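You operate a simulated robot arm through the tools that you are given. There is no shell and no other tool. Be economical: measure what you need, move in short steps, check, and stop when the job is done.

You run a simulated robot arm. Do the job below in one go: nothing can be reset, and whatever is moved stays where it is left.

Task
Test the buffer on LOW, then on HIGH, and switch it off.
Fine: guard down and dust drawer in before it starts; two seconds or more at each speed.
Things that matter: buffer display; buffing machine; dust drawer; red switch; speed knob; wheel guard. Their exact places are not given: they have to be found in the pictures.

Only the result counts: the job must be done as asked and must still hold three seconds after the hand-in. Knocking over, shifting, dropping, spilling or breaking anything else fails it.

Robot
A 7-joint arm with a two-finger gripper, hanging from a carriage that runs on a rail from [9, 1563] to [-5, -917] (x, y) and turns from -34 to 654 degrees about z. Base frame: it is fixed where the carriage stands at the start and does not move with it; the origin is on the floor, on the carriage's upright axis, x ahead of it, y to its left, z up. Lengths are in mm, angles in degrees, forces in N, time in s.
With the tool pointing down near the work surface it reaches from about 100 to 680 mm from the robot's upright axis, wherever it stands. Its first joint turns from -143.0 to 143.0 degrees. Places, roughly: buffer display [-2600, -2100, 0]; buffing machine [700, -400, 1000]; dust drawer [600, -400, 800]; red switch [600, -300, 1000]; speed knob [600, -300, 900]; wheel guard [700, -400, 1300]. Payload 1.37 kg.
Tool frame: the origin (TCP) lies between the finger pads and is the grasp point; the fingertips stand 16 mm ahead of it; z points along the fingers, y is the line along which they close. Largest opening 92 mm; the body of the gripper starts 74 mm behind the TCP.
Orientation is that of the tool frame in the base frame, as a unit quaternion [x, y, z, w]. With the fingers straight down and closing along the base's y, the tool's x points along the base's -x, its y along +y and its z along -z.

Tools
- The arm moves only by the tool servo_tool. Its argument "plan" is a list of rows, each a list of 6 numbers: the shift along the tool's x, y, z in mm, then the turn, a rotation vector about the tool's x, y, z in degrees. In form: [[x, y, z, rx, ry, rz], ...]. A call has 1 to 12 rows; each row is the pose to reach, as a shift and turn from the pose commanded when the call began, along the tool's axes at that moment. "fingers" is the opening, from 0 (shut) to 1 (fully open), set as the call begins (left out, the last holds). A row lasts 0.2 s, in which the tool goes at most 50 mm and 8.6 degrees; a call with a longer step from one row to the next is refused whole, and so is a gripper value outside its range. A pose out of reach is approached as far as the arm can. The call stops where the force on the tool passes 80 N (or 10 N more than at its start, if that is more) or the arm is blocked; 0.2 s more then pass. The fingers move at their own pace and stop on an object; they squeeze with about 26 N. The grip force told is the motor's: it shows also when the fingers shut on nothing. Time passes only in rows, and 0.2 s behind the last, so rows that repeat a pose let the fingers close. It gives the time, the measured TCP pose, the force on the tool (base axes), the opening and the grip force at its end, in the units of the frame above (readings bear some noise), with the torque about the TCP (base axes, N m) and any sound that the robot's microphone picked up.
- Cameras (640 x 400 px; columns grow to the right, rows downward): "scene" is now at [276, -66.3, 1875.8]; the picture's right is [-0.69, -0.72, 0.00], its down [-0.55, 0.52, -0.65] and it looks along [0.47, -0.45, -0.76] (base axes); focal length 268 px, centre (320, 200). "wrist" rides on the gripper at [71, 19, -111] in the tool frame; the picture's right is [-0.26, 0.97, 0.00], its down [-0.78, -0.21, -0.59] and it looks along [-0.57, -0.15, 0.81] (tool axes); focal length 280 px, centre (320, 200).
- get_image(camera): a new picture of that camera. No time passes.
- raise_lower(by): slides the trunk up (or, below 0, down) by that many mm; the arm and the scene camera ride with it, the base frame stays. It gives what a move gives, with no picture.
- base_move(legs): drives the robot by 1 to 6 legs, each [ahead, left, turn to the left] in mm, mm and degrees, along the robot's own axes; the way and the turn of a leg run together, so that a leg with both is an arc; at most 1500 mm and 180 degrees a leg. The arm and the cameras ride along, it lands a little off, and it stops where it bumps. It keeps to its track: a leg is cut to what the track allows. It gives what a move gives.
- aim_head(pan, tilt): turns the head with the scene camera to pan (to the left, within 155 degrees either way) and tilt (down, from -29 to 69), counted from straight ahead of the robot. It gives what a move gives.
- pixel_to_xyz(camera, pixels): for up to 12 pixels [column, row] of the newest picture of that camera ("zoom" is the newest enlarged one), the place [x, y, z] in the base frame of the surface seen there, good to about 2 mm, but the place of the scene camera against the robot may be out by one fixed shift of up to 12 mm in any direction. No time passes.
- enlarge(camera, box): a new picture of the part [left, top, right, bottom] of that camera's present view, enlarged. No time passes.
- finish_job(): hands the job in; it is judged then, once.

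Go step by step. Measure first, check grasps and placings, and put right what went wrong. The budget is 80 turns and 52 pictures, counting those below and the enlarged ones. Unless the task says otherwise, let go and move clear before handing in, and close with one line.

The tools are called as name(argument=value, ...) on one line, values as JSON. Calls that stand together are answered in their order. servo_tool: Moves the arm, as the interface text tells. Its arguments: {"type":"object","properties":{"plan":{"type":"array","items":{"type":"array","items":{"type":"number"}}},"fingers":{"type":"number"}},"required":["plan"]} The other tools are called the same way: raise_lower (by) slides the trunk up or down; base_move (legs) drives the base; aim_head (pan, tilt) turns the head that bears the scene camera; get_image (camera) takes a picture; pixel_to_xyz (camera, pixels) gives the place of the surface under pixels of a picture; enlarge (camera, box) takes an enlarged picture of a part of a camera's view; finish_job () hands the job in.

At the start:

```text
time_s: 0.0
position: [759.6, -244.0, 1431.8]
tool_rot: [-0.001, 1.0, -0.001, 0.0]
contact_force: [-0.4, 0.0, -0.3]
ft_torque: [-0.02, 0.02, 0.0]
grip_width: 92.2
finger_force: 0.1
trunk travel left (down, up): [-525.0, 56.0]
robot x, y, heading: [1.3, 1.4, 0.1]
head pan, tilt: [-43.8, 49.2]
```

scene: 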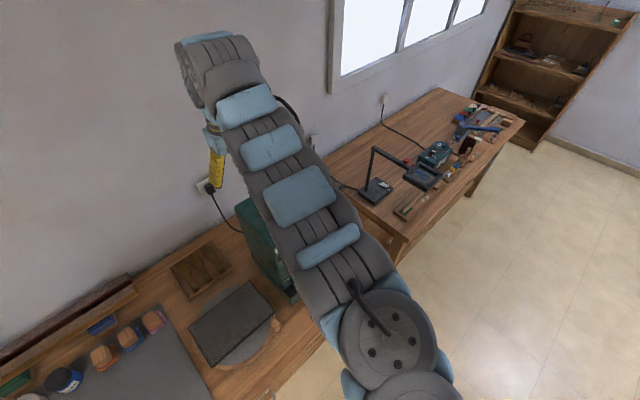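
wrist: 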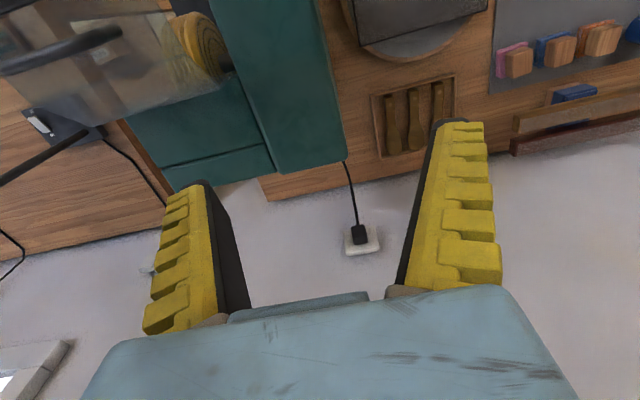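

The arm hides the machine in the scene view. I'll first drive left along the rail to see the machine clear of the arm.

base_move(legs=[[0, 450, 0]])

aim_head(pan=-52, tilt=40)

get_image(camera="scene")

```text
time_s: 2.7
position: [762.8, 208.4, 1429.8]
tool_rot: [-0.001, 1.0, 0.0, 0.0]
contact_force: [0.2, 0.1, 0.6]
ft_torque: [-0.01, 0.01, 0.01]
grip_width: 92.0
finger_force: 0.1
trunk travel left (down, up): [-525.0, 56.0]
robot x, y, heading: [6.9, 449.7, 0.4]
head pan, tilt: [-43.8, 49.2]
```

```text
time_s: 3.4
position: [764.3, 209.9, 1430.5]
tool_rot: [-0.002, 1.0, 0.0, 0.0]
contact_force: [0.2, 0.5, 0.0]
ft_torque: [0.01, 0.02, -0.02]
grip_width: 91.8
finger_force: 0.0
trunk travel left (down, up): [-525.0, 56.0]
robot x, y, heading: [3.3, 454.7, 0.1]
head pan, tilt: [-52.0, 40.0]
```

```text
49 pictures are left
```

scene: 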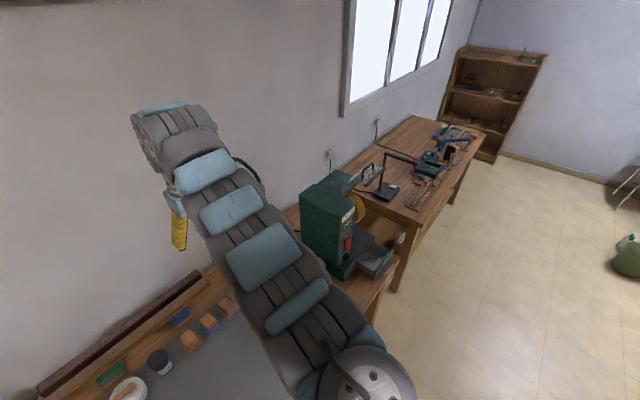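

The machine shows at (340,235), with red switch at (348,243). Enlarge it.

enlarge(camera="scene", box=[280, 150, 420, 290])

pixel_to_xyz(camera="scene", pixels=[[348, 243], [345, 262], [350, 222], [370, 265], [385, 268], [355, 180], [375, 172], [360, 208], [315, 195], [330, 270]])

```text
2.86 times, centred on (350, 220) of scene
```

zoom: 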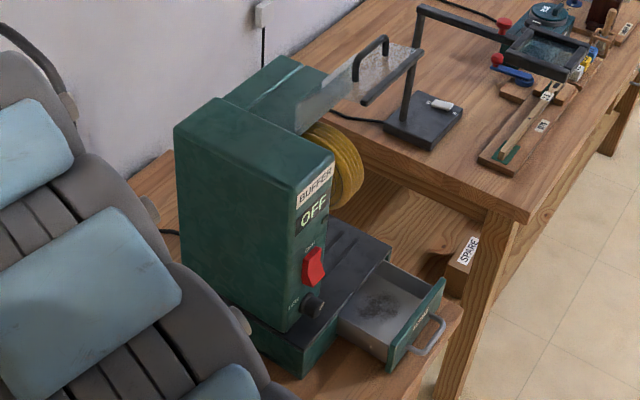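

```text
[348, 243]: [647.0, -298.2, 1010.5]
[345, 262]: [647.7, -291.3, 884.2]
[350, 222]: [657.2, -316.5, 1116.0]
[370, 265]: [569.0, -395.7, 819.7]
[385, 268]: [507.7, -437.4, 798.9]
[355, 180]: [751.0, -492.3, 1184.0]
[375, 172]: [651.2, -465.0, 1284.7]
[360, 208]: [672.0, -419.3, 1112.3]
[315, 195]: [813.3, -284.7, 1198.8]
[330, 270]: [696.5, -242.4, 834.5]
```

The guard (top, at zoom (380,65)) is up and the drawer is out. I'll measure details on the zoom.

pixel_to_xyz(camera="zoom", pixels=[[313, 267], [313, 305], [384, 40], [412, 50], [355, 75], [365, 102], [300, 120], [440, 335], [410, 335], [443, 285], [390, 365], [388, 250]])

pixel_to_xyz(camera="zoom", pixels=[[290, 60], [335, 75], [328, 150], [180, 125], [345, 175], [310, 200], [285, 325], [300, 370], [245, 315], [345, 290], [318, 60], [360, 320]])

get_image(camera="wrist")

```text
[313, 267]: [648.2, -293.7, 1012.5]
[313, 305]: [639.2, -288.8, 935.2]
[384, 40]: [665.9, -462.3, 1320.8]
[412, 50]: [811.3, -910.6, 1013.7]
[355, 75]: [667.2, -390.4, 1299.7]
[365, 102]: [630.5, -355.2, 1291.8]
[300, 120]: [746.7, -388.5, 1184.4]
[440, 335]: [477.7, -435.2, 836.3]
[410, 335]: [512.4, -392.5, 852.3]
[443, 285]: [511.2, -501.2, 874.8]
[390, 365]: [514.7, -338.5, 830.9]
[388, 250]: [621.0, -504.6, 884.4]
```

```text
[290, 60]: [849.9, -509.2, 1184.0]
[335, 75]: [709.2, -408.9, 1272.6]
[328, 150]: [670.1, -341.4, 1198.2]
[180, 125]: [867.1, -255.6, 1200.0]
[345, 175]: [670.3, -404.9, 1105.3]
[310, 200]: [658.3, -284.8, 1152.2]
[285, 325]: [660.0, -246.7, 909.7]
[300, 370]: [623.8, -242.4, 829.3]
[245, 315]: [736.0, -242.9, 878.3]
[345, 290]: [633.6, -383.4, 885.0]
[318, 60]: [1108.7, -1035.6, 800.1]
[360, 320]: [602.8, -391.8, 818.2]
```

```text
47 pictures are left
```

wrist: 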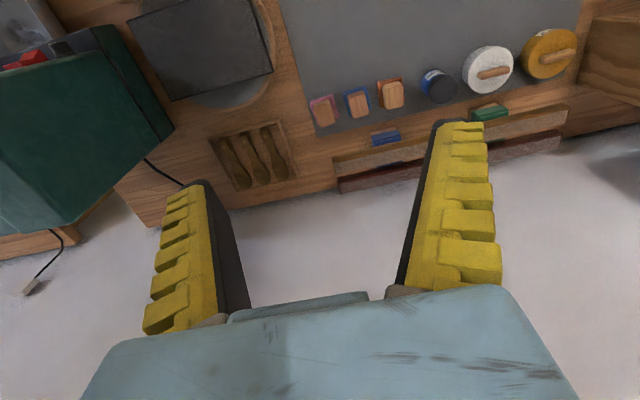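

The machine front face is at x≈650 and the drawer handle at x≈478. While clear of the machine I'll pull back and tilt the gripper to point forward (+x).

servo_tool(plan=[[24, 0, 12, 0, -8.2, 0], [48, 0, 24, 0, -16.4, 0], [72, 0, 36, 0, -24.5, 0], [96, 0, 48, 0, -32.7, 0], [120, 0, 60, 0, -40.9, 0], [144, 0, 72, 0, -49.1, 0], [168, 0, 84, 0, -57.3, 0], [192, 0, 96, 0, -65.5, 0], [216, 0, 108, 0, -73.6, 0], [240, 0, 120, 0, -81.8, 0], [260, 0, 130, 0, -90, 0], [260, 0, 130, 0, -90, 0]])

get_image(camera="scene")

```text
time_s: 6.0
position: [503.9, 208.7, 1301.3]
tool_rot: [-0.001, 0.707, 0.001, 0.707]
contact_force: [0.3, 0.0, -0.2]
ft_torque: [-0.01, 0.0, -0.04]
grip_width: 91.8
finger_force: 0.0
out of reach, approached as far as the arm can: row 2, 3, 4, 5, 6, 7, 8, 9
trunk travel left (down, up): [-525.0, 56.0]
robot x, y, heading: [2.6, 452.0, 0.1]
head pan, tilt: [-52.0, 40.0]
```

```text
46 pictures are left
```

scene: 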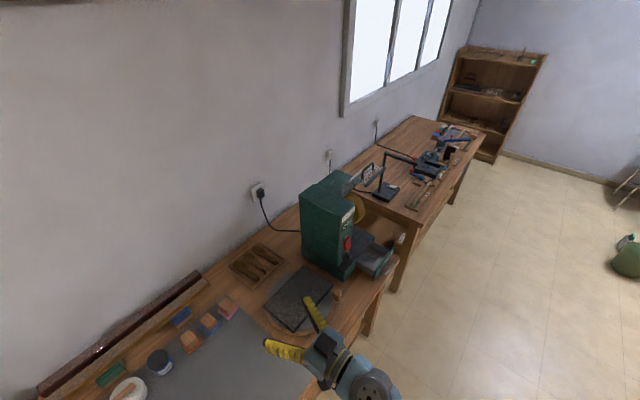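

The gripper now points forward and is clear. Drive right so the tool is in front of the machine (tips at x≈520, nothing there at z 1300), then look.

base_move(legs=[[0, -510, 0]])

aim_head(pan=-35, tilt=55)

get_image(camera="scene")

get_image(camera="wrist")

```text
time_s: 9.1
position: [499.4, -313.6, 1301.4]
tool_rot: [0.002, 0.707, -0.002, 0.707]
contact_force: [0.5, -0.6, 0.8]
ft_torque: [0.0, 0.02, -0.01]
grip_width: 91.7
finger_force: 0.2
trunk travel left (down, up): [-525.0, 56.0]
robot x, y, heading: [-1.4, -66.1, -0.4]
head pan, tilt: [-52.0, 40.0]
```

```text
time_s: 9.8
position: [498.9, -314.1, 1301.4]
tool_rot: [0.002, 0.707, -0.001, 0.707]
contact_force: [0.1, 0.3, -0.6]
ft_torque: [-0.01, -0.01, 0.0]
grip_width: 91.9
finger_force: 0.2
trunk travel left (down, up): [-525.0, 56.0]
robot x, y, heading: [2.4, -65.7, -0.4]
head pan, tilt: [-35.0, 55.0]
```

```text
45 pictures are left
```

scene: 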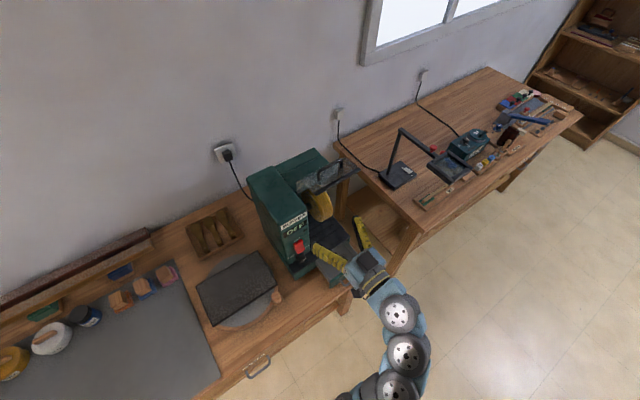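

```text
44 pictures are left
```

wrist: 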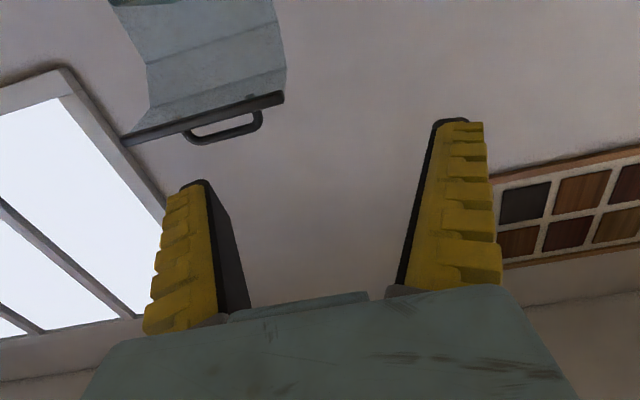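

The wrist sees the guard with its handle at (225,128) from below; I'll measure it, and zoom on the machine front.

pixel_to_xyz(camera="wrist", pixels=[[190, 138], [225, 132], [258, 120], [130, 138], [280, 98], [215, 95], [150, 60], [270, 30], [205, 60], [200, 20]])

enlarge(camera="scene", box=[240, 145, 380, 300])

```text
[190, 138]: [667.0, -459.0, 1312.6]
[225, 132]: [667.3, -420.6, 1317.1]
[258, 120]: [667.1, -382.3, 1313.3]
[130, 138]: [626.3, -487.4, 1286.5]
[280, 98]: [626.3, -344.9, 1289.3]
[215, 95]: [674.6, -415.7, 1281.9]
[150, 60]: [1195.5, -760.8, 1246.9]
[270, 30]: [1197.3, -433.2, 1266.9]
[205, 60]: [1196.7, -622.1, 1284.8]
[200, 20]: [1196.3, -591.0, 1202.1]
```

```text
2.58 times, centred on (310, 222) of scene
```

zoom: 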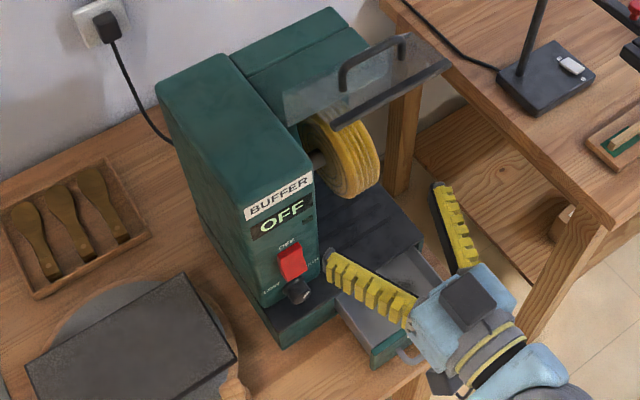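

The handle bar is at about (667, -420, 1317) and the front rod at (626, -415, 1288). I'll close the fingers, and put them just above the handle bar.

servo_tool(fingers=0, plan=[[-35, -10, 0, 0, 0, 0], [-64, -40, 0, 0, 0, 0], [-64, -80, 10, 0, 0, 0], [-64, -106, 40, 0, 0, 0], [-64, -106, 80, 0, 0, 0], [-64, -106, 120, 0, 0, 0], [-64, -106, 160, 0, 0, 0], [-64, -106, 160, 0, 0, 0]])

get_image(camera="wrist")

```text
time_s: 11.7
position: [659.1, -420.1, 1365.6]
tool_rot: [0.002, 0.708, -0.001, 0.707]
contact_force: [0.4, -0.7, -0.3]
ft_torque: [-0.01, 0.02, 0.0]
grip_width: 0.0
finger_force: 26.1
trunk travel left (down, up): [-525.0, 56.0]
robot x, y, heading: [0.7, -64.5, -0.0]
head pan, tilt: [-35.0, 55.0]
```

```text
42 pictures are left
```

wrist: 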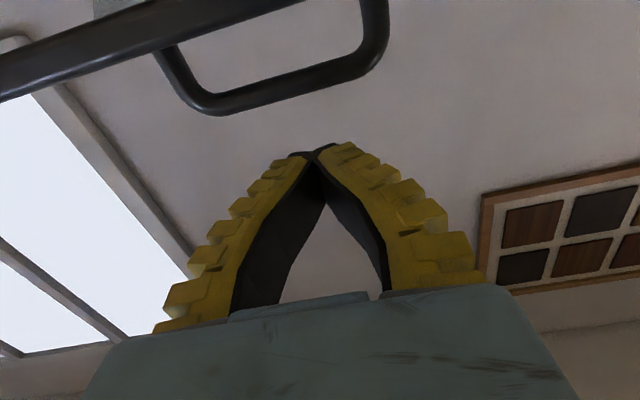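

The fingers are shut above the handle loop. Now press down along an arc, following the handle's swing.

servo_tool(plan=[[15, 0, 0, 0, 0, 0], [30, 0, 0, 0, 0, 0], [40, 0, -5, 0, 0, 0], [50, 0, -8, 0, 0, 0], [60, 0, -13, 0, 0, 0], [70, 0, -19, 0, 0, 0], [80, 0, -25, 0, 0, 0], [90, 0, -30, 0, 0, 0], [100, 0, -35, 0, 0, 0]])

get_image(camera="wrist")

enlarge(camera="scene", box=[240, 145, 400, 300])

```text
time_s: 12.7
position: [650.7, -420.2, 1334.3]
tool_rot: [-0.001, 0.696, -0.004, 0.718]
contact_force: [-8.5, 3.2, 15.6]
ft_torque: [0.24, -0.03, 0.04]
grip_width: 5.9
finger_force: 27.8
trunk travel left (down, up): [-525.0, 56.0]
robot x, y, heading: [2.0, -68.2, -0.2]
head pan, tilt: [-35.0, 55.0]
stopped in row 5: the force on the tool passed its limit (the readings are from after the stop); the commanded pose is now the measured one
```

```text
41 pictures are left
```

wrist: 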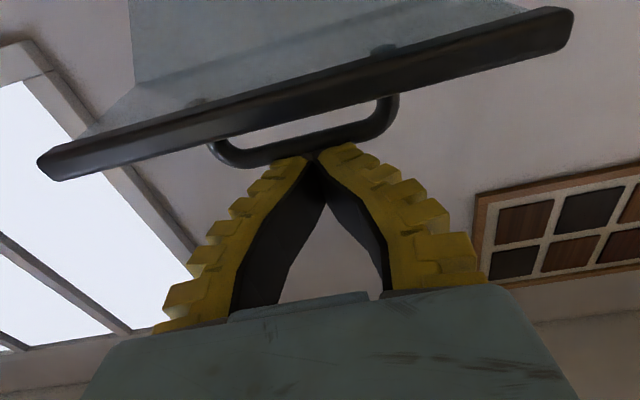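

```text
2.58 times, centred on (320, 222) of scene
```

zoom: 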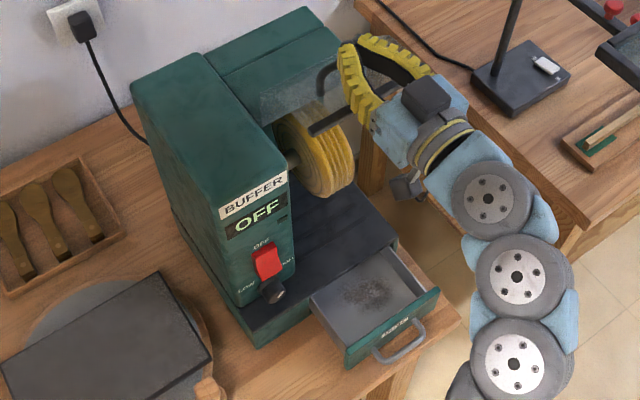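

The push was stopped by force; I'll measure whether the guard moved.

pixel_to_xyz(camera="wrist", pixels=[[50, 168], [300, 115], [565, 20], [240, 158], [380, 125], [200, 104], [380, 50], [140, 75], [135, 20]])

pixel_to_xyz(camera="zoom", pixels=[[275, 105], [265, 85], [310, 95], [320, 130], [325, 80], [260, 110], [285, 125], [270, 120], [310, 12], [345, 60]])

```text
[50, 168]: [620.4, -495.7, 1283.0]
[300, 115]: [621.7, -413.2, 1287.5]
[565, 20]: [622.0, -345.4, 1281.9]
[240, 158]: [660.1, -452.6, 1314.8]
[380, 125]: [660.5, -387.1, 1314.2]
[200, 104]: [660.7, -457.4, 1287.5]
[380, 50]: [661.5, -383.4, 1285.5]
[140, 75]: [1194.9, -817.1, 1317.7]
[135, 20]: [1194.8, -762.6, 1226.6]
```

```text
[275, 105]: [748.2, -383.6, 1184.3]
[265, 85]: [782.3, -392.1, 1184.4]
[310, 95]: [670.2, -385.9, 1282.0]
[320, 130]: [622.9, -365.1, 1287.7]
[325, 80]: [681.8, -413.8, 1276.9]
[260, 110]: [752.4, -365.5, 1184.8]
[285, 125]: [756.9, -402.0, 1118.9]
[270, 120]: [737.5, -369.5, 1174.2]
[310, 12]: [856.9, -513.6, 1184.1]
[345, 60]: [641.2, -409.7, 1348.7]
```

The guard rotated slightly: the handle moved in −x, so the hinge sits near (685,1190), below the handle. Pressing the front rod (x≈621), not the handle, is the right lever; I'll move back and push there along the arc.

servo_tool(plan=[[0, 0, -16, 0, 1, 0], [0, 0, -33, 0, 1.8, 0], [15, 0, -33, 0, 1.8, 0], [26, 0, -34, 0, 1.8, 0], [35, 0, -44, 0, 1.8, 0], [47, 0, -55, 0, 1.8, 0], [59, 0, -65, 0, 1.8, 0], [73, 0, -72, 0, 1.8, 0], [89, 0, -78, 0, 1.8, 0]])

get_image(camera="wrist")

```text
time_s: 14.7
position: [575.6, -421.6, 1240.7]
tool_rot: [0.0, 0.709, -0.003, 0.705]
contact_force: [0.0, 0.4, 1.2]
ft_torque: [0.01, 0.02, -0.03]
grip_width: 0.1
finger_force: 27.7
trunk travel left (down, up): [-525.0, 56.0]
robot x, y, heading: [0.5, -66.5, 0.0]
head pan, tilt: [-35.0, 55.0]
```

```text
39 pictures are left
```

wrist: 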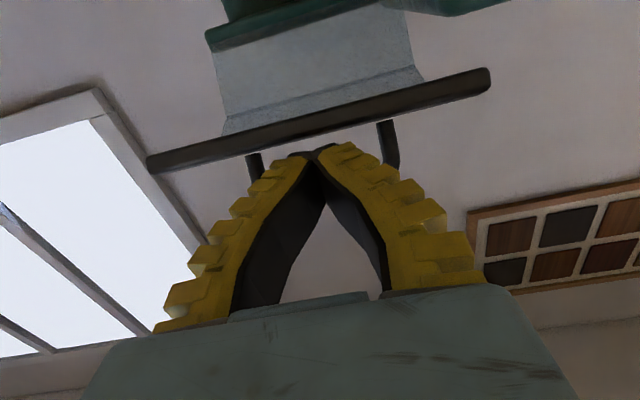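

The guard is swinging down. Measure the rod now to refine the hinge.

pixel_to_xyz(camera="wrist", pixels=[[180, 157], [460, 88], [320, 122], [390, 140], [320, 60], [415, 75], [220, 130]])

enlarge(camera="scene", box=[240, 145, 400, 300])

```text
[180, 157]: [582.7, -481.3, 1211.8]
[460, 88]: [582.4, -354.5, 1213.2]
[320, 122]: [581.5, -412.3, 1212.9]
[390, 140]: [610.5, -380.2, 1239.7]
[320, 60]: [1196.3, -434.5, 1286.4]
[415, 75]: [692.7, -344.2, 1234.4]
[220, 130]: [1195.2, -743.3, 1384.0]
```

```text
2.58 times, centred on (320, 222) of scene
```

zoom: 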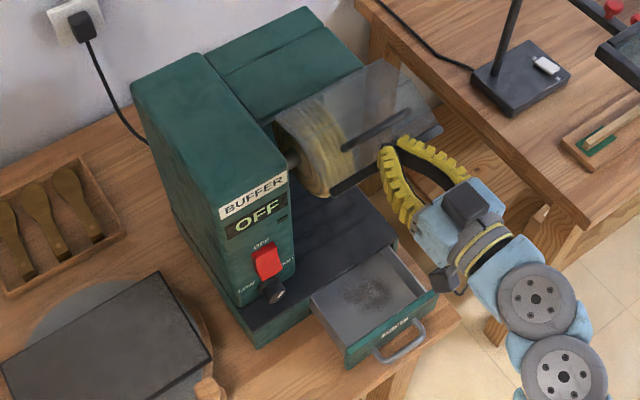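

The rod is at (582,1212), fitting a hinge near (742,1170). Continue pressing down until it stops.

servo_tool(plan=[[15, 0, -2, 0, 0, 0], [30, 0, -3, 0, 0, 0], [42, 0, -3, 0, 0, 0], [54, 0, -3, 0, 0, 0], [64, 0, -2, 0, 0, 0], [74, 0, 0, 0, 0, 0], [82, 0, 2, 0, 0, 0], [90, 0, 4, 0, 0, 0], [98, 0, 6, 0, 0, 0], [106, 0, 8, 0, 0, 0], [114, 0, 10, 0, 0, 0]])

get_image(camera="wrist")

enlarge(camera="scene", box=[240, 145, 400, 300])

```text
time_s: 17.1
position: [585.1, -418.2, 1125.2]
tool_rot: [0.0, 0.709, -0.004, 0.705]
contact_force: [-0.6, 0.3, -0.3]
ft_torque: [0.0, 0.05, 0.0]
grip_width: 0.0
finger_force: 28.3
trunk travel left (down, up): [-525.0, 56.0]
robot x, y, heading: [0.9, -67.1, -0.5]
head pan, tilt: [-35.0, 55.0]
```

```text
37 pictures are left
```

wrist: 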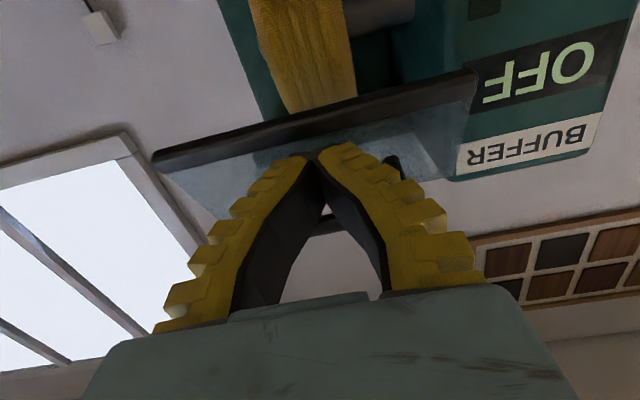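

```text
2.58 times, centred on (320, 222) of scene
```

zoom: 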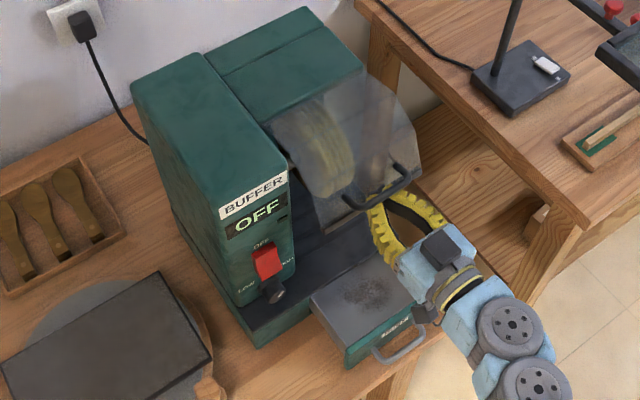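

Guard now covers the wheel. Measure the rod and push on gently until it stops.

pixel_to_xyz(camera="wrist", pixels=[[180, 157], [460, 88], [310, 130], [200, 180], [430, 150]])

servo_tool(plan=[[6, 0, 2, 0, 0, 0], [12, 0, 4, 0, 0, 0], [18, 0, 6, 0, 0, 0], [24, 0, 8, 0, 0, 0], [30, 0, 10, 0, 0, 0], [36, 0, 13, 0, 0, 0], [42, 0, 16, 0, 0, 0]])

get_image(camera="wrist")

```text
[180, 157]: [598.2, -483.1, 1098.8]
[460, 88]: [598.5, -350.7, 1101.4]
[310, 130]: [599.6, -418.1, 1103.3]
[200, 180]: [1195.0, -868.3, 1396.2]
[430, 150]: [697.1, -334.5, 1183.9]
```

```text
time_s: 18.7
position: [600.7, -421.0, 1085.4]
tool_rot: [-0.001, 0.709, -0.003, 0.705]
contact_force: [0.0, 0.6, -1.3]
ft_torque: [0.02, 0.01, -0.04]
grip_width: 0.3
finger_force: 27.6
trunk travel left (down, up): [-525.0, 56.0]
robot x, y, heading: [-2.2, -68.1, -0.2]
head pan, tilt: [-35.0, 55.0]
```

```text
35 pictures are left
```

wrist: 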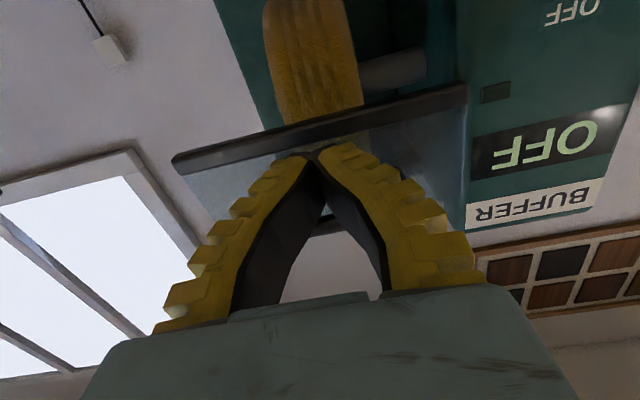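

Still no resistance; keep following the arc downward.

servo_tool(plan=[[7, 0, 4, 0, 0, 0], [14, 0, 8, 0, 0, 0], [21, 0, 13, 0, 0, 0], [28, 0, 18, 0, 0, 0], [34, 0, 23, 0, 0, 0], [40, 0, 28, 0, 0, 0], [46, 0, 34, 0, 0, 0]])

get_image(camera="wrist")

enlarge(camera="scene", box=[240, 145, 400, 300])

```text
time_s: 20.3
position: [635.0, -419.6, 1036.9]
tool_rot: [-0.001, 0.71, -0.003, 0.705]
contact_force: [-0.2, 0.1, -0.2]
ft_torque: [-0.01, 0.03, 0.01]
grip_width: 0.2
finger_force: 28.0
trunk travel left (down, up): [-525.0, 56.0]
robot x, y, heading: [1.5, -72.1, -0.1]
head pan, tilt: [-35.0, 55.0]
```

```text
34 pictures are left
```

wrist: 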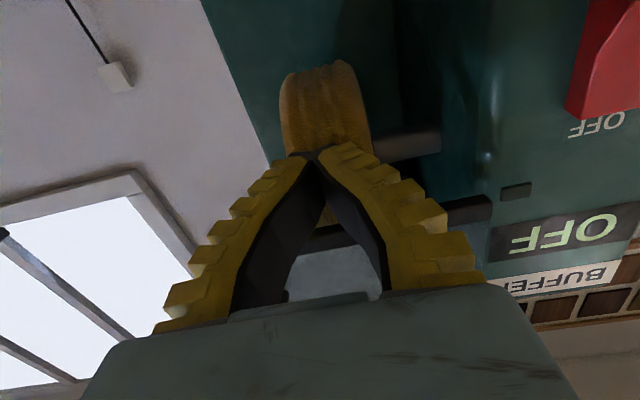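

```text
2.58 times, centred on (320, 222) of scene
```

zoom: 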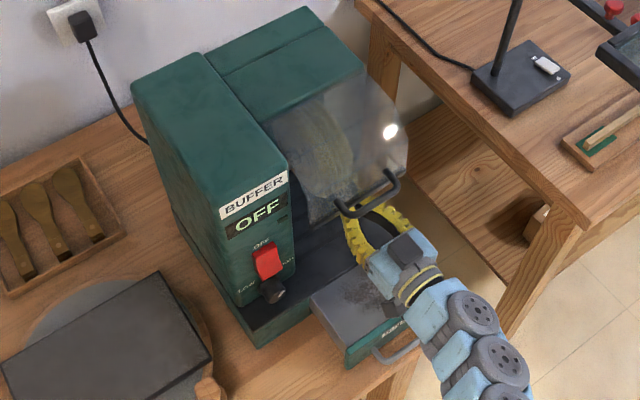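

The fingers seem to have slid past under the rod (rod end at (470,210)). Measure it.

pixel_to_xyz(camera="wrist", pixels=[[480, 205], [460, 215], [320, 238], [435, 140], [600, 230], [515, 190], [330, 130]])

pixel_to_xyz(camera="zoom", pixels=[[370, 205], [395, 180], [340, 210], [300, 170], [275, 135], [312, 220]])

```text
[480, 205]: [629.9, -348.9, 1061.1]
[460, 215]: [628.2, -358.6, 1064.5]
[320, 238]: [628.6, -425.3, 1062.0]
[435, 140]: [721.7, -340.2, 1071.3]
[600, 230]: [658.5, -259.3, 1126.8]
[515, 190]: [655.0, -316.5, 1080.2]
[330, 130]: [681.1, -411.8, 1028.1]
```

```text
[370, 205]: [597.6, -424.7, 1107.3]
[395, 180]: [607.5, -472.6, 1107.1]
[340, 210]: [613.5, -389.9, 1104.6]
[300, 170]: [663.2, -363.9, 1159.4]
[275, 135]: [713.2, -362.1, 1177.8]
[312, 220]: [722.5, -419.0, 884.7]
```

The rod sits at (629,1062), just above my fingers. I'll back out, go up, and press down on the handle bar (597,-425,1107) to make sure the guard is at its stop.

servo_tool(plan=[[0, 0, -35, 0, 0, 0], [0, 0, -75, 0, 0, 0], [0, 0, -110, 0, 0, 0], [-40, 0, -115, 0, 0, 0], [-80, 0, -115, 0, 0, 0], [-112, 0, -110, 0, 0, 0], [-112, 0, -75, 0, 0, 0], [-112, 0, -38, 0, 0, 0], [-105, 0, -38, 0, 0, 0], [-98, 0, -38, 0, 0, 0]])

get_image(camera="wrist")

```text
time_s: 22.5
position: [596.6, -420.5, 1135.8]
tool_rot: [0.0, 0.709, -0.003, 0.705]
contact_force: [-0.2, 0.2, 0.0]
ft_torque: [0.01, 0.01, -0.04]
grip_width: 0.2
finger_force: 28.5
trunk travel left (down, up): [-525.0, 56.0]
robot x, y, heading: [-2.4, -67.7, -0.3]
head pan, tilt: [-35.0, 55.0]
```

```text
32 pictures are left
```

wrist: 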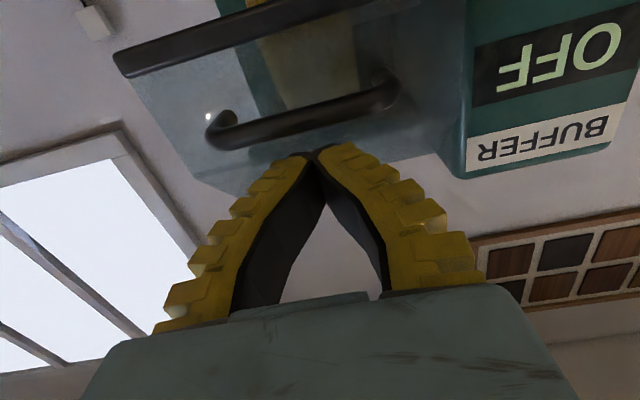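

Now press down on the bar in small steps until force appears.

servo_tool(plan=[[5, 0, 0, 0, 0, 0], [10, 0, 1, 0, 0, 0], [15, 0, 2, 0, 0, 0], [20, 0, 4, 0, 0, 0], [25, 0, 6, 0, 0, 0], [30, 0, 8, 0, 0, 0]])

get_image(camera="wrist")

pixel_to_xyz(camera="wrist", pixels=[[150, 55], [250, 130], [340, 105]])

```text
time_s: 23.8
position: [607.0, -424.4, 1122.2]
tool_rot: [-0.002, 0.699, -0.005, 0.715]
contact_force: [-9.1, 2.6, 24.8]
ft_torque: [0.28, 0.35, 0.05]
grip_width: 5.6
finger_force: 27.9
trunk travel left (down, up): [-525.0, 56.0]
robot x, y, heading: [1.7, -66.6, -0.3]
head pan, tilt: [-35.0, 55.0]
stopped in row 6: the force on the tool passed its limit (the readings are from after the stop); the commanded pose is now the measured one
```

```text
31 pictures are left
```

wrist: 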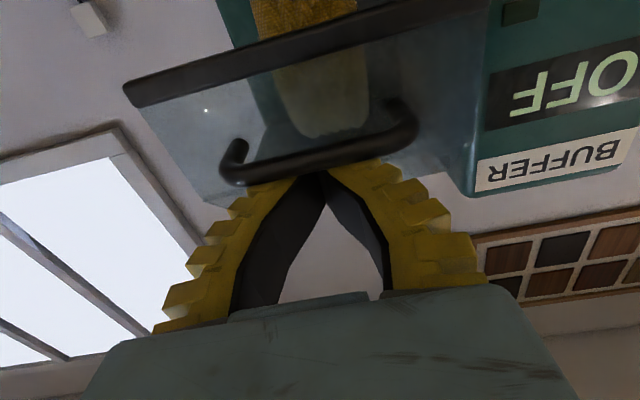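

```text
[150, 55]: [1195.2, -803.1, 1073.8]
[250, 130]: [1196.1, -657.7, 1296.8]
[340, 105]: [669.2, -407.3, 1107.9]
```

The guard resists firmly: it's at its stop. Check the rod place, then back out and lower the tool in front of the drawer handle.

pixel_to_xyz(camera="wrist", pixels=[[200, 85], [300, 55], [420, 18], [300, 168], [380, 147]])

servo_tool(plan=[[-8, 0, -10, 0, 1, 0], [-8, 0, -50, 0, 1.5, 0], [-8, 0, -95, 0, 1.5, 0], [-8, 0, -140, 0, 1.5, 0], [-8, 0, -185, 0, 1.5, 0]])

enlarge(camera="scene", box=[240, 145, 400, 300])

```text
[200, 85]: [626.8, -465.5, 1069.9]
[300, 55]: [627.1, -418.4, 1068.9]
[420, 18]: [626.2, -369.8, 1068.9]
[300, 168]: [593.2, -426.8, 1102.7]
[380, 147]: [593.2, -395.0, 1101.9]
```

```text
time_s: 25.0
position: [421.5, -425.1, 1123.9]
tool_rot: [-0.002, 0.711, -0.004, 0.703]
contact_force: [0.2, 0.2, -0.4]
ft_torque: [-0.01, 0.0, -0.01]
grip_width: 0.0
finger_force: 27.8
trunk travel left (down, up): [-525.0, 56.0]
robot x, y, heading: [-2.0, -66.5, -0.2]
head pan, tilt: [-35.0, 55.0]
```

```text
2.58 times, centred on (320, 222) of scene
```

zoom: 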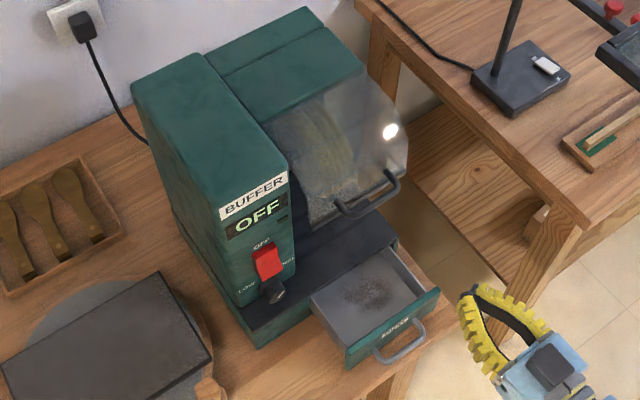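

Guard is down. Measure the drawer front and handle in the zoom.

pixel_to_xyz(camera="zoom", pixels=[[400, 345], [380, 360], [422, 325], [348, 350], [437, 292], [395, 320], [370, 340], [350, 365], [268, 262], [273, 290], [258, 315], [295, 335]])

enlarge(camera="scene", box=[315, 225, 365, 275])

```text
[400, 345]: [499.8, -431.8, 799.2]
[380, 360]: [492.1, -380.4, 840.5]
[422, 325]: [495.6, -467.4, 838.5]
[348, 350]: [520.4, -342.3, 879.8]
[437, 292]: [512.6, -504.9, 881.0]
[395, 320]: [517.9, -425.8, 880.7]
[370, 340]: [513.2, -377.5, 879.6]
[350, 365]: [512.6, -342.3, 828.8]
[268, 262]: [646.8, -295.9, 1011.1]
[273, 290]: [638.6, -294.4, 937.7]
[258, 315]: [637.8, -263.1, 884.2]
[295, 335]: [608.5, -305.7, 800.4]
```

```text
8.00 times, centred on (340, 250) of scene
```

zoom: 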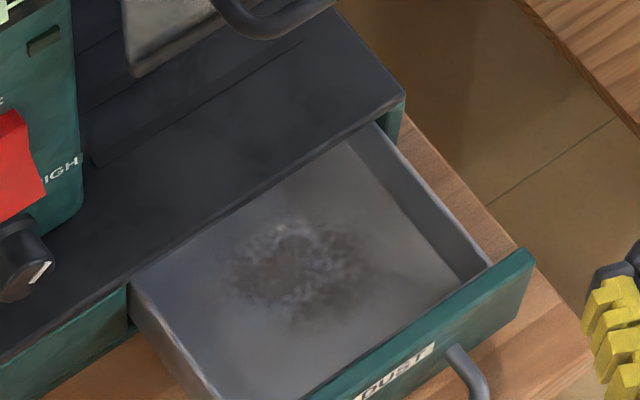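

Drawer front face is at x≈512, z 810–880, handle x≈478, z≈838. Bench top is at 800, so I'll tilt the fingers 45° down; first lower the trunk, then tilt and look.

raise_lower(by=-210)

servo_tool(plan=[[0, 0, 0, 0, 8, 0], [0, 0, 0, 0, 16, 0], [0, 0, 0, 0, 24, 0], [0, 0, 0, 0, 32, 0], [0, 0, 0, 0, 40, 0], [0, 0, 0, 0, 45, 0], [0, 0, 0, 0, 45, 0]])

get_image(camera="wrist")

```text
time_s: 27.2
position: [422.6, -425.5, 913.7]
tool_rot: [-0.002, 0.711, -0.005, 0.703]
contact_force: [0.1, -0.8, -1.5]
ft_torque: [0.0, -0.01, 0.01]
grip_width: 0.0
finger_force: 27.5
trunk travel left (down, up): [-315.0, 266.0]
robot x, y, heading: [-1.7, -66.0, -0.5]
head pan, tilt: [-35.0, 55.0]
```

```text
time_s: 28.9
position: [422.3, -426.3, 913.6]
tool_rot: [0.0, 0.926, -0.005, 0.378]
contact_force: [0.3, 0.3, 0.0]
ft_torque: [0.0, -0.03, 0.0]
grip_width: 0.0
finger_force: 28.1
trunk travel left (down, up): [-315.0, 266.0]
robot x, y, heading: [1.6, -64.8, -0.3]
head pan, tilt: [-35.0, 55.0]
```

```text
28 pictures are left
```

wrist: 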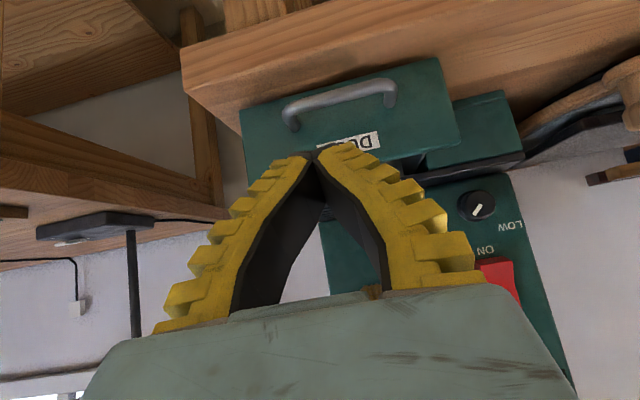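

Clear view: drawer with handle at (340,98), knob at (477,206), switch (495,270), LOW label. Measure.

pixel_to_xyz(camera="wrist", pixels=[[340, 98], [290, 110], [393, 90], [420, 110], [400, 150], [250, 150], [430, 65], [477, 206], [497, 270], [480, 110], [360, 60], [330, 20]])

enlarge(camera="wrist", box=[420, 160, 540, 300])

```text
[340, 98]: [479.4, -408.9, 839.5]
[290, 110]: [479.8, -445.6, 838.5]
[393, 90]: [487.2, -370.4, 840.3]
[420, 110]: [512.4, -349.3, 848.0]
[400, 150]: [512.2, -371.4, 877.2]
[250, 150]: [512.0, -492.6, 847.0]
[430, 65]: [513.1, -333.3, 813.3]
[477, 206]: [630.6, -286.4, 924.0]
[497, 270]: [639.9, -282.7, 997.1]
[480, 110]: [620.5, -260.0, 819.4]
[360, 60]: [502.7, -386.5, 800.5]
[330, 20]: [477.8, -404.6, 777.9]
```

```text
2.86 times, centred on (480, 230) of wrist
```

zoom: 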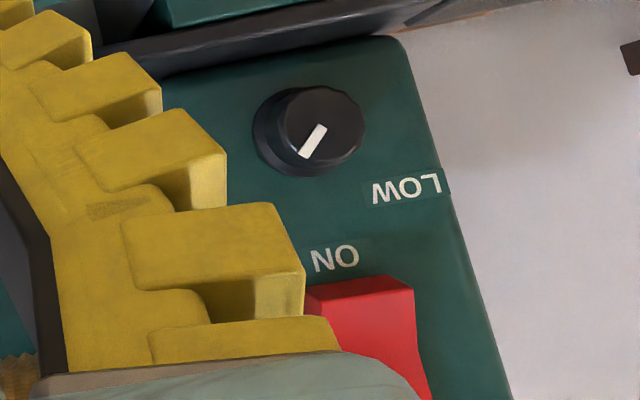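

Pointer on the knob is up-right (HIGH side), LOW is on the left. First push the drawer shut: contact on its face above the handle (z≈866).

servo_tool(plan=[[9.7, 5, 24.1, 0, 0, 0], [19.3, 6, 48.3, 0, 0, 0], [1.5, 6, 65.8, 0, 0, 0], [-12.8, 6, 79.8, 0, 0, 0], [-27.1, 6, 93.8, 0, 0, 0], [-41.4, 6, 107.8, 0, 0, 0], [-55.7, 6, 121.8, 0, 0, 0], [-66.4, 6, 132.3, 0, 0, 0], [-74.9, 6, 140.7, 0, 0, 0], [-82.1, 6, 147.7, 0, 0, 0], [-87.8, 6, 153.3, 0, 0, 0], [-93.5, 6, 158.9, 0, 0, 0]])

get_image(camera="wrist")

```text
time_s: 31.4
position: [591.3, -421.1, 861.1]
tool_rot: [0.001, 0.927, -0.005, 0.375]
contact_force: [-39.7, 6.1, 17.3]
ft_torque: [-0.11, -0.37, 0.03]
grip_width: 5.9
finger_force: 26.4
trunk travel left (down, up): [-315.0, 266.0]
robot x, y, heading: [-1.9, -68.7, -0.6]
head pan, tilt: [-35.0, 55.0]
```

```text
26 pictures are left
```

wrist: 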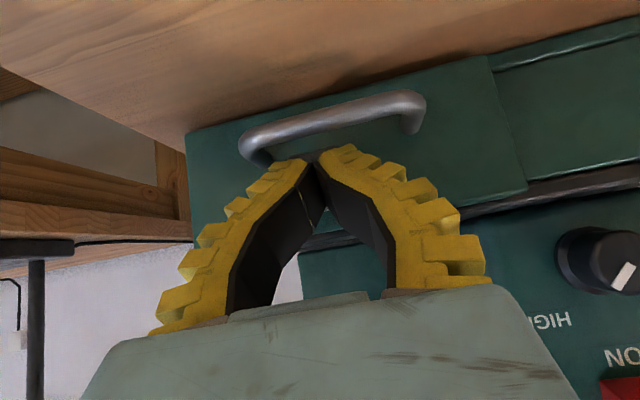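

The drawer is against its stop (40 N). Back out and verify its face against the plinth.

servo_tool(plan=[[10, 0, -10, 0, 0, 0], [40, 0, -40, 0, 0, 0], [70, 0, -70, 0, 0, 0], [85, 0, -110, 0, 0, 0], [95, 0, -150, 0, 0, 0]])

get_image(camera="wrist")

pixel_to_xyz(camera="wrist", pixels=[[340, 98], [300, 70], [420, 60], [460, 80], [480, 200], [450, 140]])

```text
time_s: 32.6
position: [429.5, -417.9, 905.4]
tool_rot: [0.0, 0.926, -0.004, 0.377]
contact_force: [-0.7, 1.0, 0.3]
ft_torque: [0.03, -0.03, -0.02]
grip_width: 0.0
finger_force: 27.9
trunk travel left (down, up): [-315.0, 266.0]
robot x, y, heading: [2.5, -65.3, 0.1]
head pan, tilt: [-35.0, 55.0]
```

```text
25 pictures are left
```

wrist: 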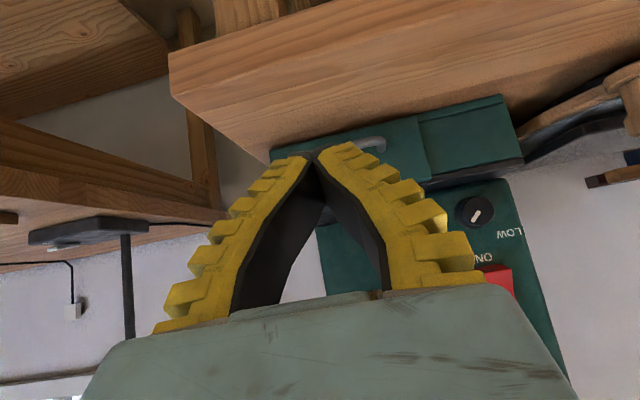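

```text
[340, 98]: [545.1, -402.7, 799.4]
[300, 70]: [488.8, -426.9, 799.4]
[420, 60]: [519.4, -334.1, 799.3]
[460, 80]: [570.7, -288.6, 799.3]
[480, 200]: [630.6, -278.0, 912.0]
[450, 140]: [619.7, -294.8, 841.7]
```

Drawer is in. Now level the gripper and go in front of the knob (≈(630,-286,924)), with the fingers partly open.

servo_tool(fingers=0.65, plan=[[-14, 22, 7, 0, -7.6, 0], [-28, 44, 14, 0, -15.2, 0], [-42, 66, 21, 0, -22.8, 0], [-56, 88, 28, 0, -30.4, 0], [-70, 110, 35, 0, -38, 0], [-85, 131, 41.6, 0, -45.6, 0], [-85, 131, 41.6, 0, -45.6, 0]])

get_image(camera="wrist")

enlarge(camera="scene", box=[250, 170, 380, 300])

```text
time_s: 34.2
position: [518.0, -289.6, 934.5]
tool_rot: [-0.002, 0.707, -0.004, 0.707]
contact_force: [-0.1, 0.1, -0.6]
ft_torque: [0.02, 0.02, -0.02]
grip_width: 62.2
finger_force: 2.3
trunk travel left (down, up): [-315.0, 266.0]
robot x, y, heading: [-1.7, -68.4, -0.5]
head pan, tilt: [-35.0, 55.0]
```

```text
24 pictures are left
```

wrist: 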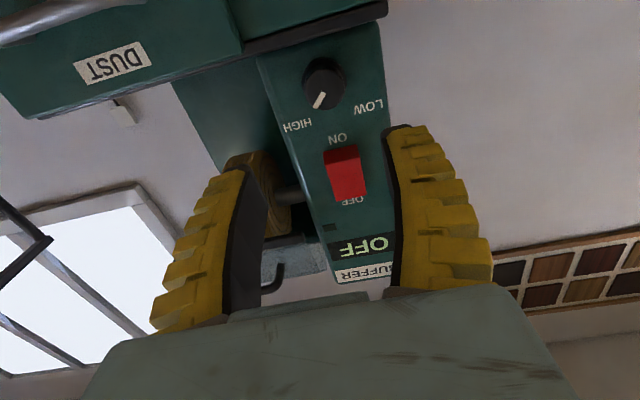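

```text
3.08 times, centred on (315, 235) of scene
```

zoom: 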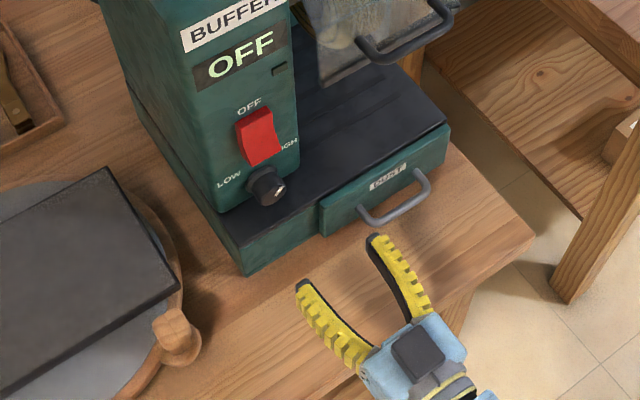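

Switch is a rocker: OFF on top, ON at the bottom. Measure knob and switch in the wrist picture.

enlarge(camera="wrist", box=[260, 30, 410, 220])

pixel_to_xyz(camera="wrist", pixels=[[318, 100], [324, 84], [328, 80], [324, 65], [306, 85], [343, 85], [297, 126], [370, 107], [340, 155], [355, 190], [345, 175], [338, 138]])

```text
2.11 times, centred on (335, 125) of wrist
```

zoom: 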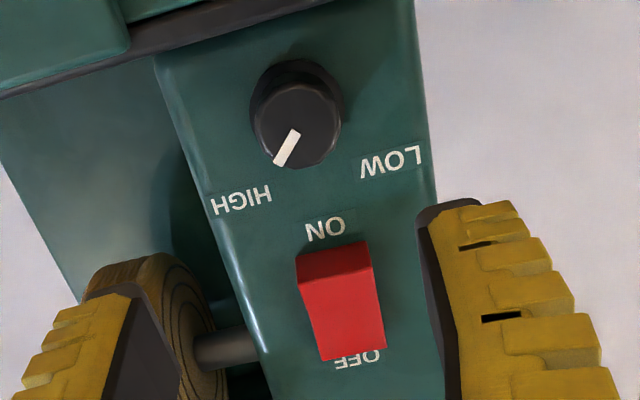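

```text
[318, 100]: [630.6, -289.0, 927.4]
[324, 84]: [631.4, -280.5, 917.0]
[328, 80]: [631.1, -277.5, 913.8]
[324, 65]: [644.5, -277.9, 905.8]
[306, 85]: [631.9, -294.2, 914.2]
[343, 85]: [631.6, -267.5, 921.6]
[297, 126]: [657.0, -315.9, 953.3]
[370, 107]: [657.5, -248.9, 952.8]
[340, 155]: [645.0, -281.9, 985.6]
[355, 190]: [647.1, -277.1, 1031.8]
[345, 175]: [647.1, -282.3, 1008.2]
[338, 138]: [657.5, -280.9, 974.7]
```

Knob centre ≈(631,-282,919), radius ≈18, panel x≈657; it points to HIGH and must turn about 90° counter-clockwise to LOW. I'll roll +25°, align, and approach (in two part-turns, to keep clear of the plinth).

servo_tool(fingers=0.6, plan=[[5, 3, 20, 0, 0, 8.3], [10, 5, 40, 0, 0, 16.6], [15.5, 7.6, 60, 0, 0, 25], [15.5, 7.6, 75, 0, 0, 25], [15.5, 7.6, 75, 0, 0, 25]])

get_image(camera="wrist")

```text
time_s: 35.5
position: [593.5, -280.6, 918.6]
tool_rot: [0.152, 0.691, 0.149, 0.691]
contact_force: [-0.5, 0.0, 0.6]
ft_torque: [0.03, -0.02, 0.02]
grip_width: 57.9
finger_force: 2.0
trunk travel left (down, up): [-315.0, 266.0]
robot x, y, heading: [-1.4, -65.2, -0.2]
head pan, tilt: [-35.0, 55.0]
```

```text
21 pictures are left
```

wrist: 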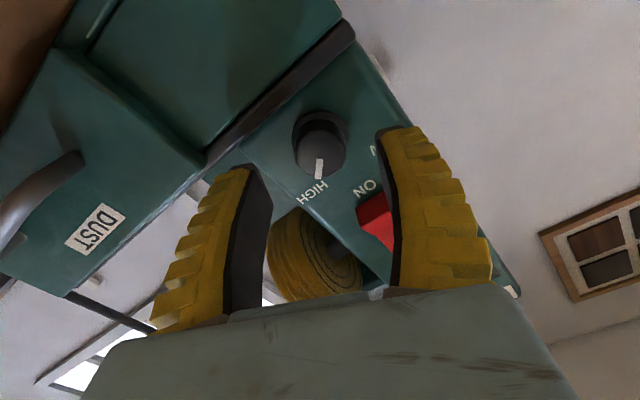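

The knob sits between the fingers. Verify the centre, then advance and close.

pixel_to_xyz(camera="wrist", pixels=[[319, 150], [300, 155], [342, 148], [320, 170], [320, 135], [300, 85], [260, 128]])

servo_tool(plan=[[0, 0, 15, 0, 0, 0], [0, 0, 30, 0, 0, 0], [0, 0, 39, 0, 0, 0]])

```text
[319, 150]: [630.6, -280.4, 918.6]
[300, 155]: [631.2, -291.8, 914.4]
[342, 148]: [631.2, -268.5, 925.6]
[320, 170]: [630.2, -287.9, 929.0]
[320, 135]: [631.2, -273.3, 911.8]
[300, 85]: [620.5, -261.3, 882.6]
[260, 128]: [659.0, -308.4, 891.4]
```

```text
time_s: 36.2
position: [631.6, -282.3, 918.9]
tool_rot: [0.152, 0.691, 0.148, 0.691]
contact_force: [0.1, 0.3, 0.4]
ft_torque: [-0.01, -0.02, 0.01]
grip_width: 58.1
finger_force: 2.0
trunk travel left (down, up): [-315.0, 266.0]
robot x, y, heading: [0.7, -67.7, -0.1]
head pan, tilt: [-35.0, 55.0]
```

In place with no contact. Close, then turn −50°.

servo_tool(fingers=0, plan=[[0, 0, 0, 0, 0, 0], [0, 0, 0, 0, 0, 0], [0, 0, 0, 0, 0, -8.3], [0, 0, 0, 0, 0, -16.6], [0, 0, 0, 0, 0, -25], [0, 0, 0, 0, 0, -33.3], [0, 0, 0, 0, 0, -41.6], [0, 0, 0, 0, 0, -50], [0, 0, 0, 0, 0, -50]])

get_image(camera="wrist")

```text
time_s: 38.2
position: [629.7, -285.4, 919.4]
tool_rot: [-0.156, 0.69, -0.158, 0.689]
contact_force: [-9.9, -12.4, 9.1]
ft_torque: [0.04, -0.48, -0.04]
grip_width: 22.5
finger_force: 27.8
trunk travel left (down, up): [-315.0, 266.0]
robot x, y, heading: [-2.3, -70.3, -0.5]
head pan, tilt: [-35.0, 55.0]
```

```text
20 pictures are left
```

wrist: 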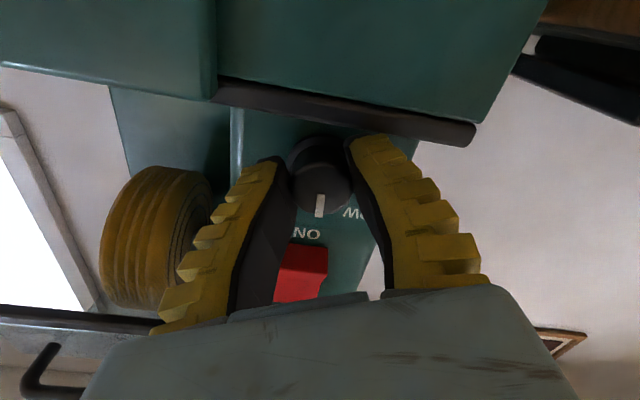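

The knob followed (pointer now straight up, in picture (320,205)). With the small grip width there is room to turn on by −40°.

servo_tool(plan=[[0, 0, 0, 0, 0, -8], [0, 0, 0, 0, 0, -16], [0, 0, 0, 0, 0, -24], [0, 0, 0, 0, 0, -32], [0, 0, 0, 0, 0, -40], [0, 0, 0, 0, 0, -40]])

get_image(camera="wrist")

```text
time_s: 39.6
position: [632.2, -283.8, 920.8]
tool_rot: [-0.381, 0.593, -0.384, 0.596]
contact_force: [-22.8, -1.3, 43.8]
ft_torque: [0.07, 0.05, -0.29]
grip_width: 22.0
finger_force: 28.1
trunk travel left (down, up): [-315.0, 266.0]
robot x, y, heading: [-1.7, -66.3, -0.2]
head pan, tilt: [-35.0, 55.0]
```

```text
19 pictures are left
```

wrist: 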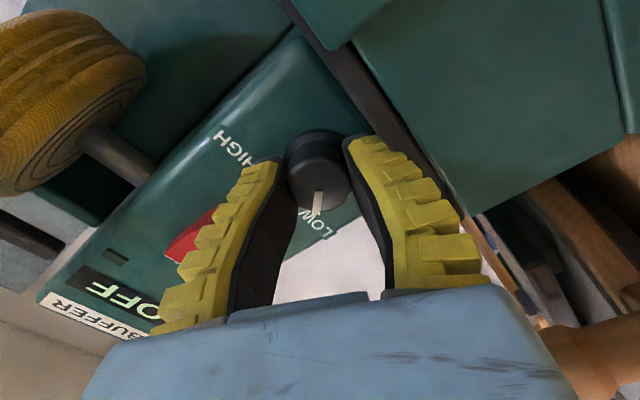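

The pointer now aims at LOW; 44 N upward suggests the lower finger touches the plinth. Open slightly and back straight out.

servo_tool(fingers=0.36, plan=[[0, 0, 0, 0, 0, 0], [0, 0, -5, 0, 0, 0], [0, 0, -30, 0, 0, 0], [0, 0, -60, 0, 0, 0], [0, 0, -90, 0, 0, 0]])

get_image(camera="wrist")

```text
time_s: 40.9
position: [541.7, -281.6, 918.7]
tool_rot: [-0.382, 0.595, -0.384, 0.593]
contact_force: [1.3, 0.0, -0.5]
ft_torque: [0.04, 0.03, 0.01]
grip_width: 36.6
finger_force: 2.7
trunk travel left (down, up): [-315.0, 266.0]
robot x, y, heading: [2.1, -66.2, -0.2]
head pan, tilt: [-35.0, 55.0]
```

```text
18 pictures are left
```

wrist: 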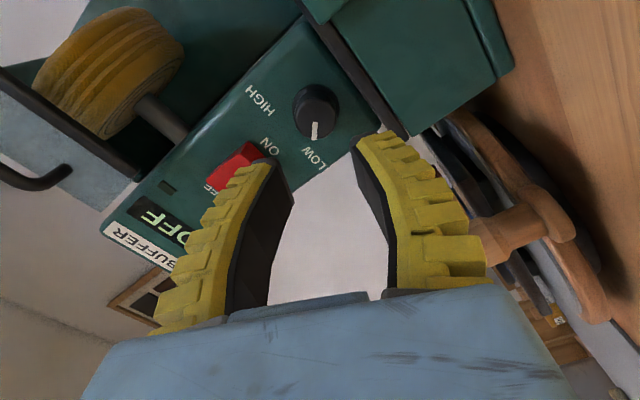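

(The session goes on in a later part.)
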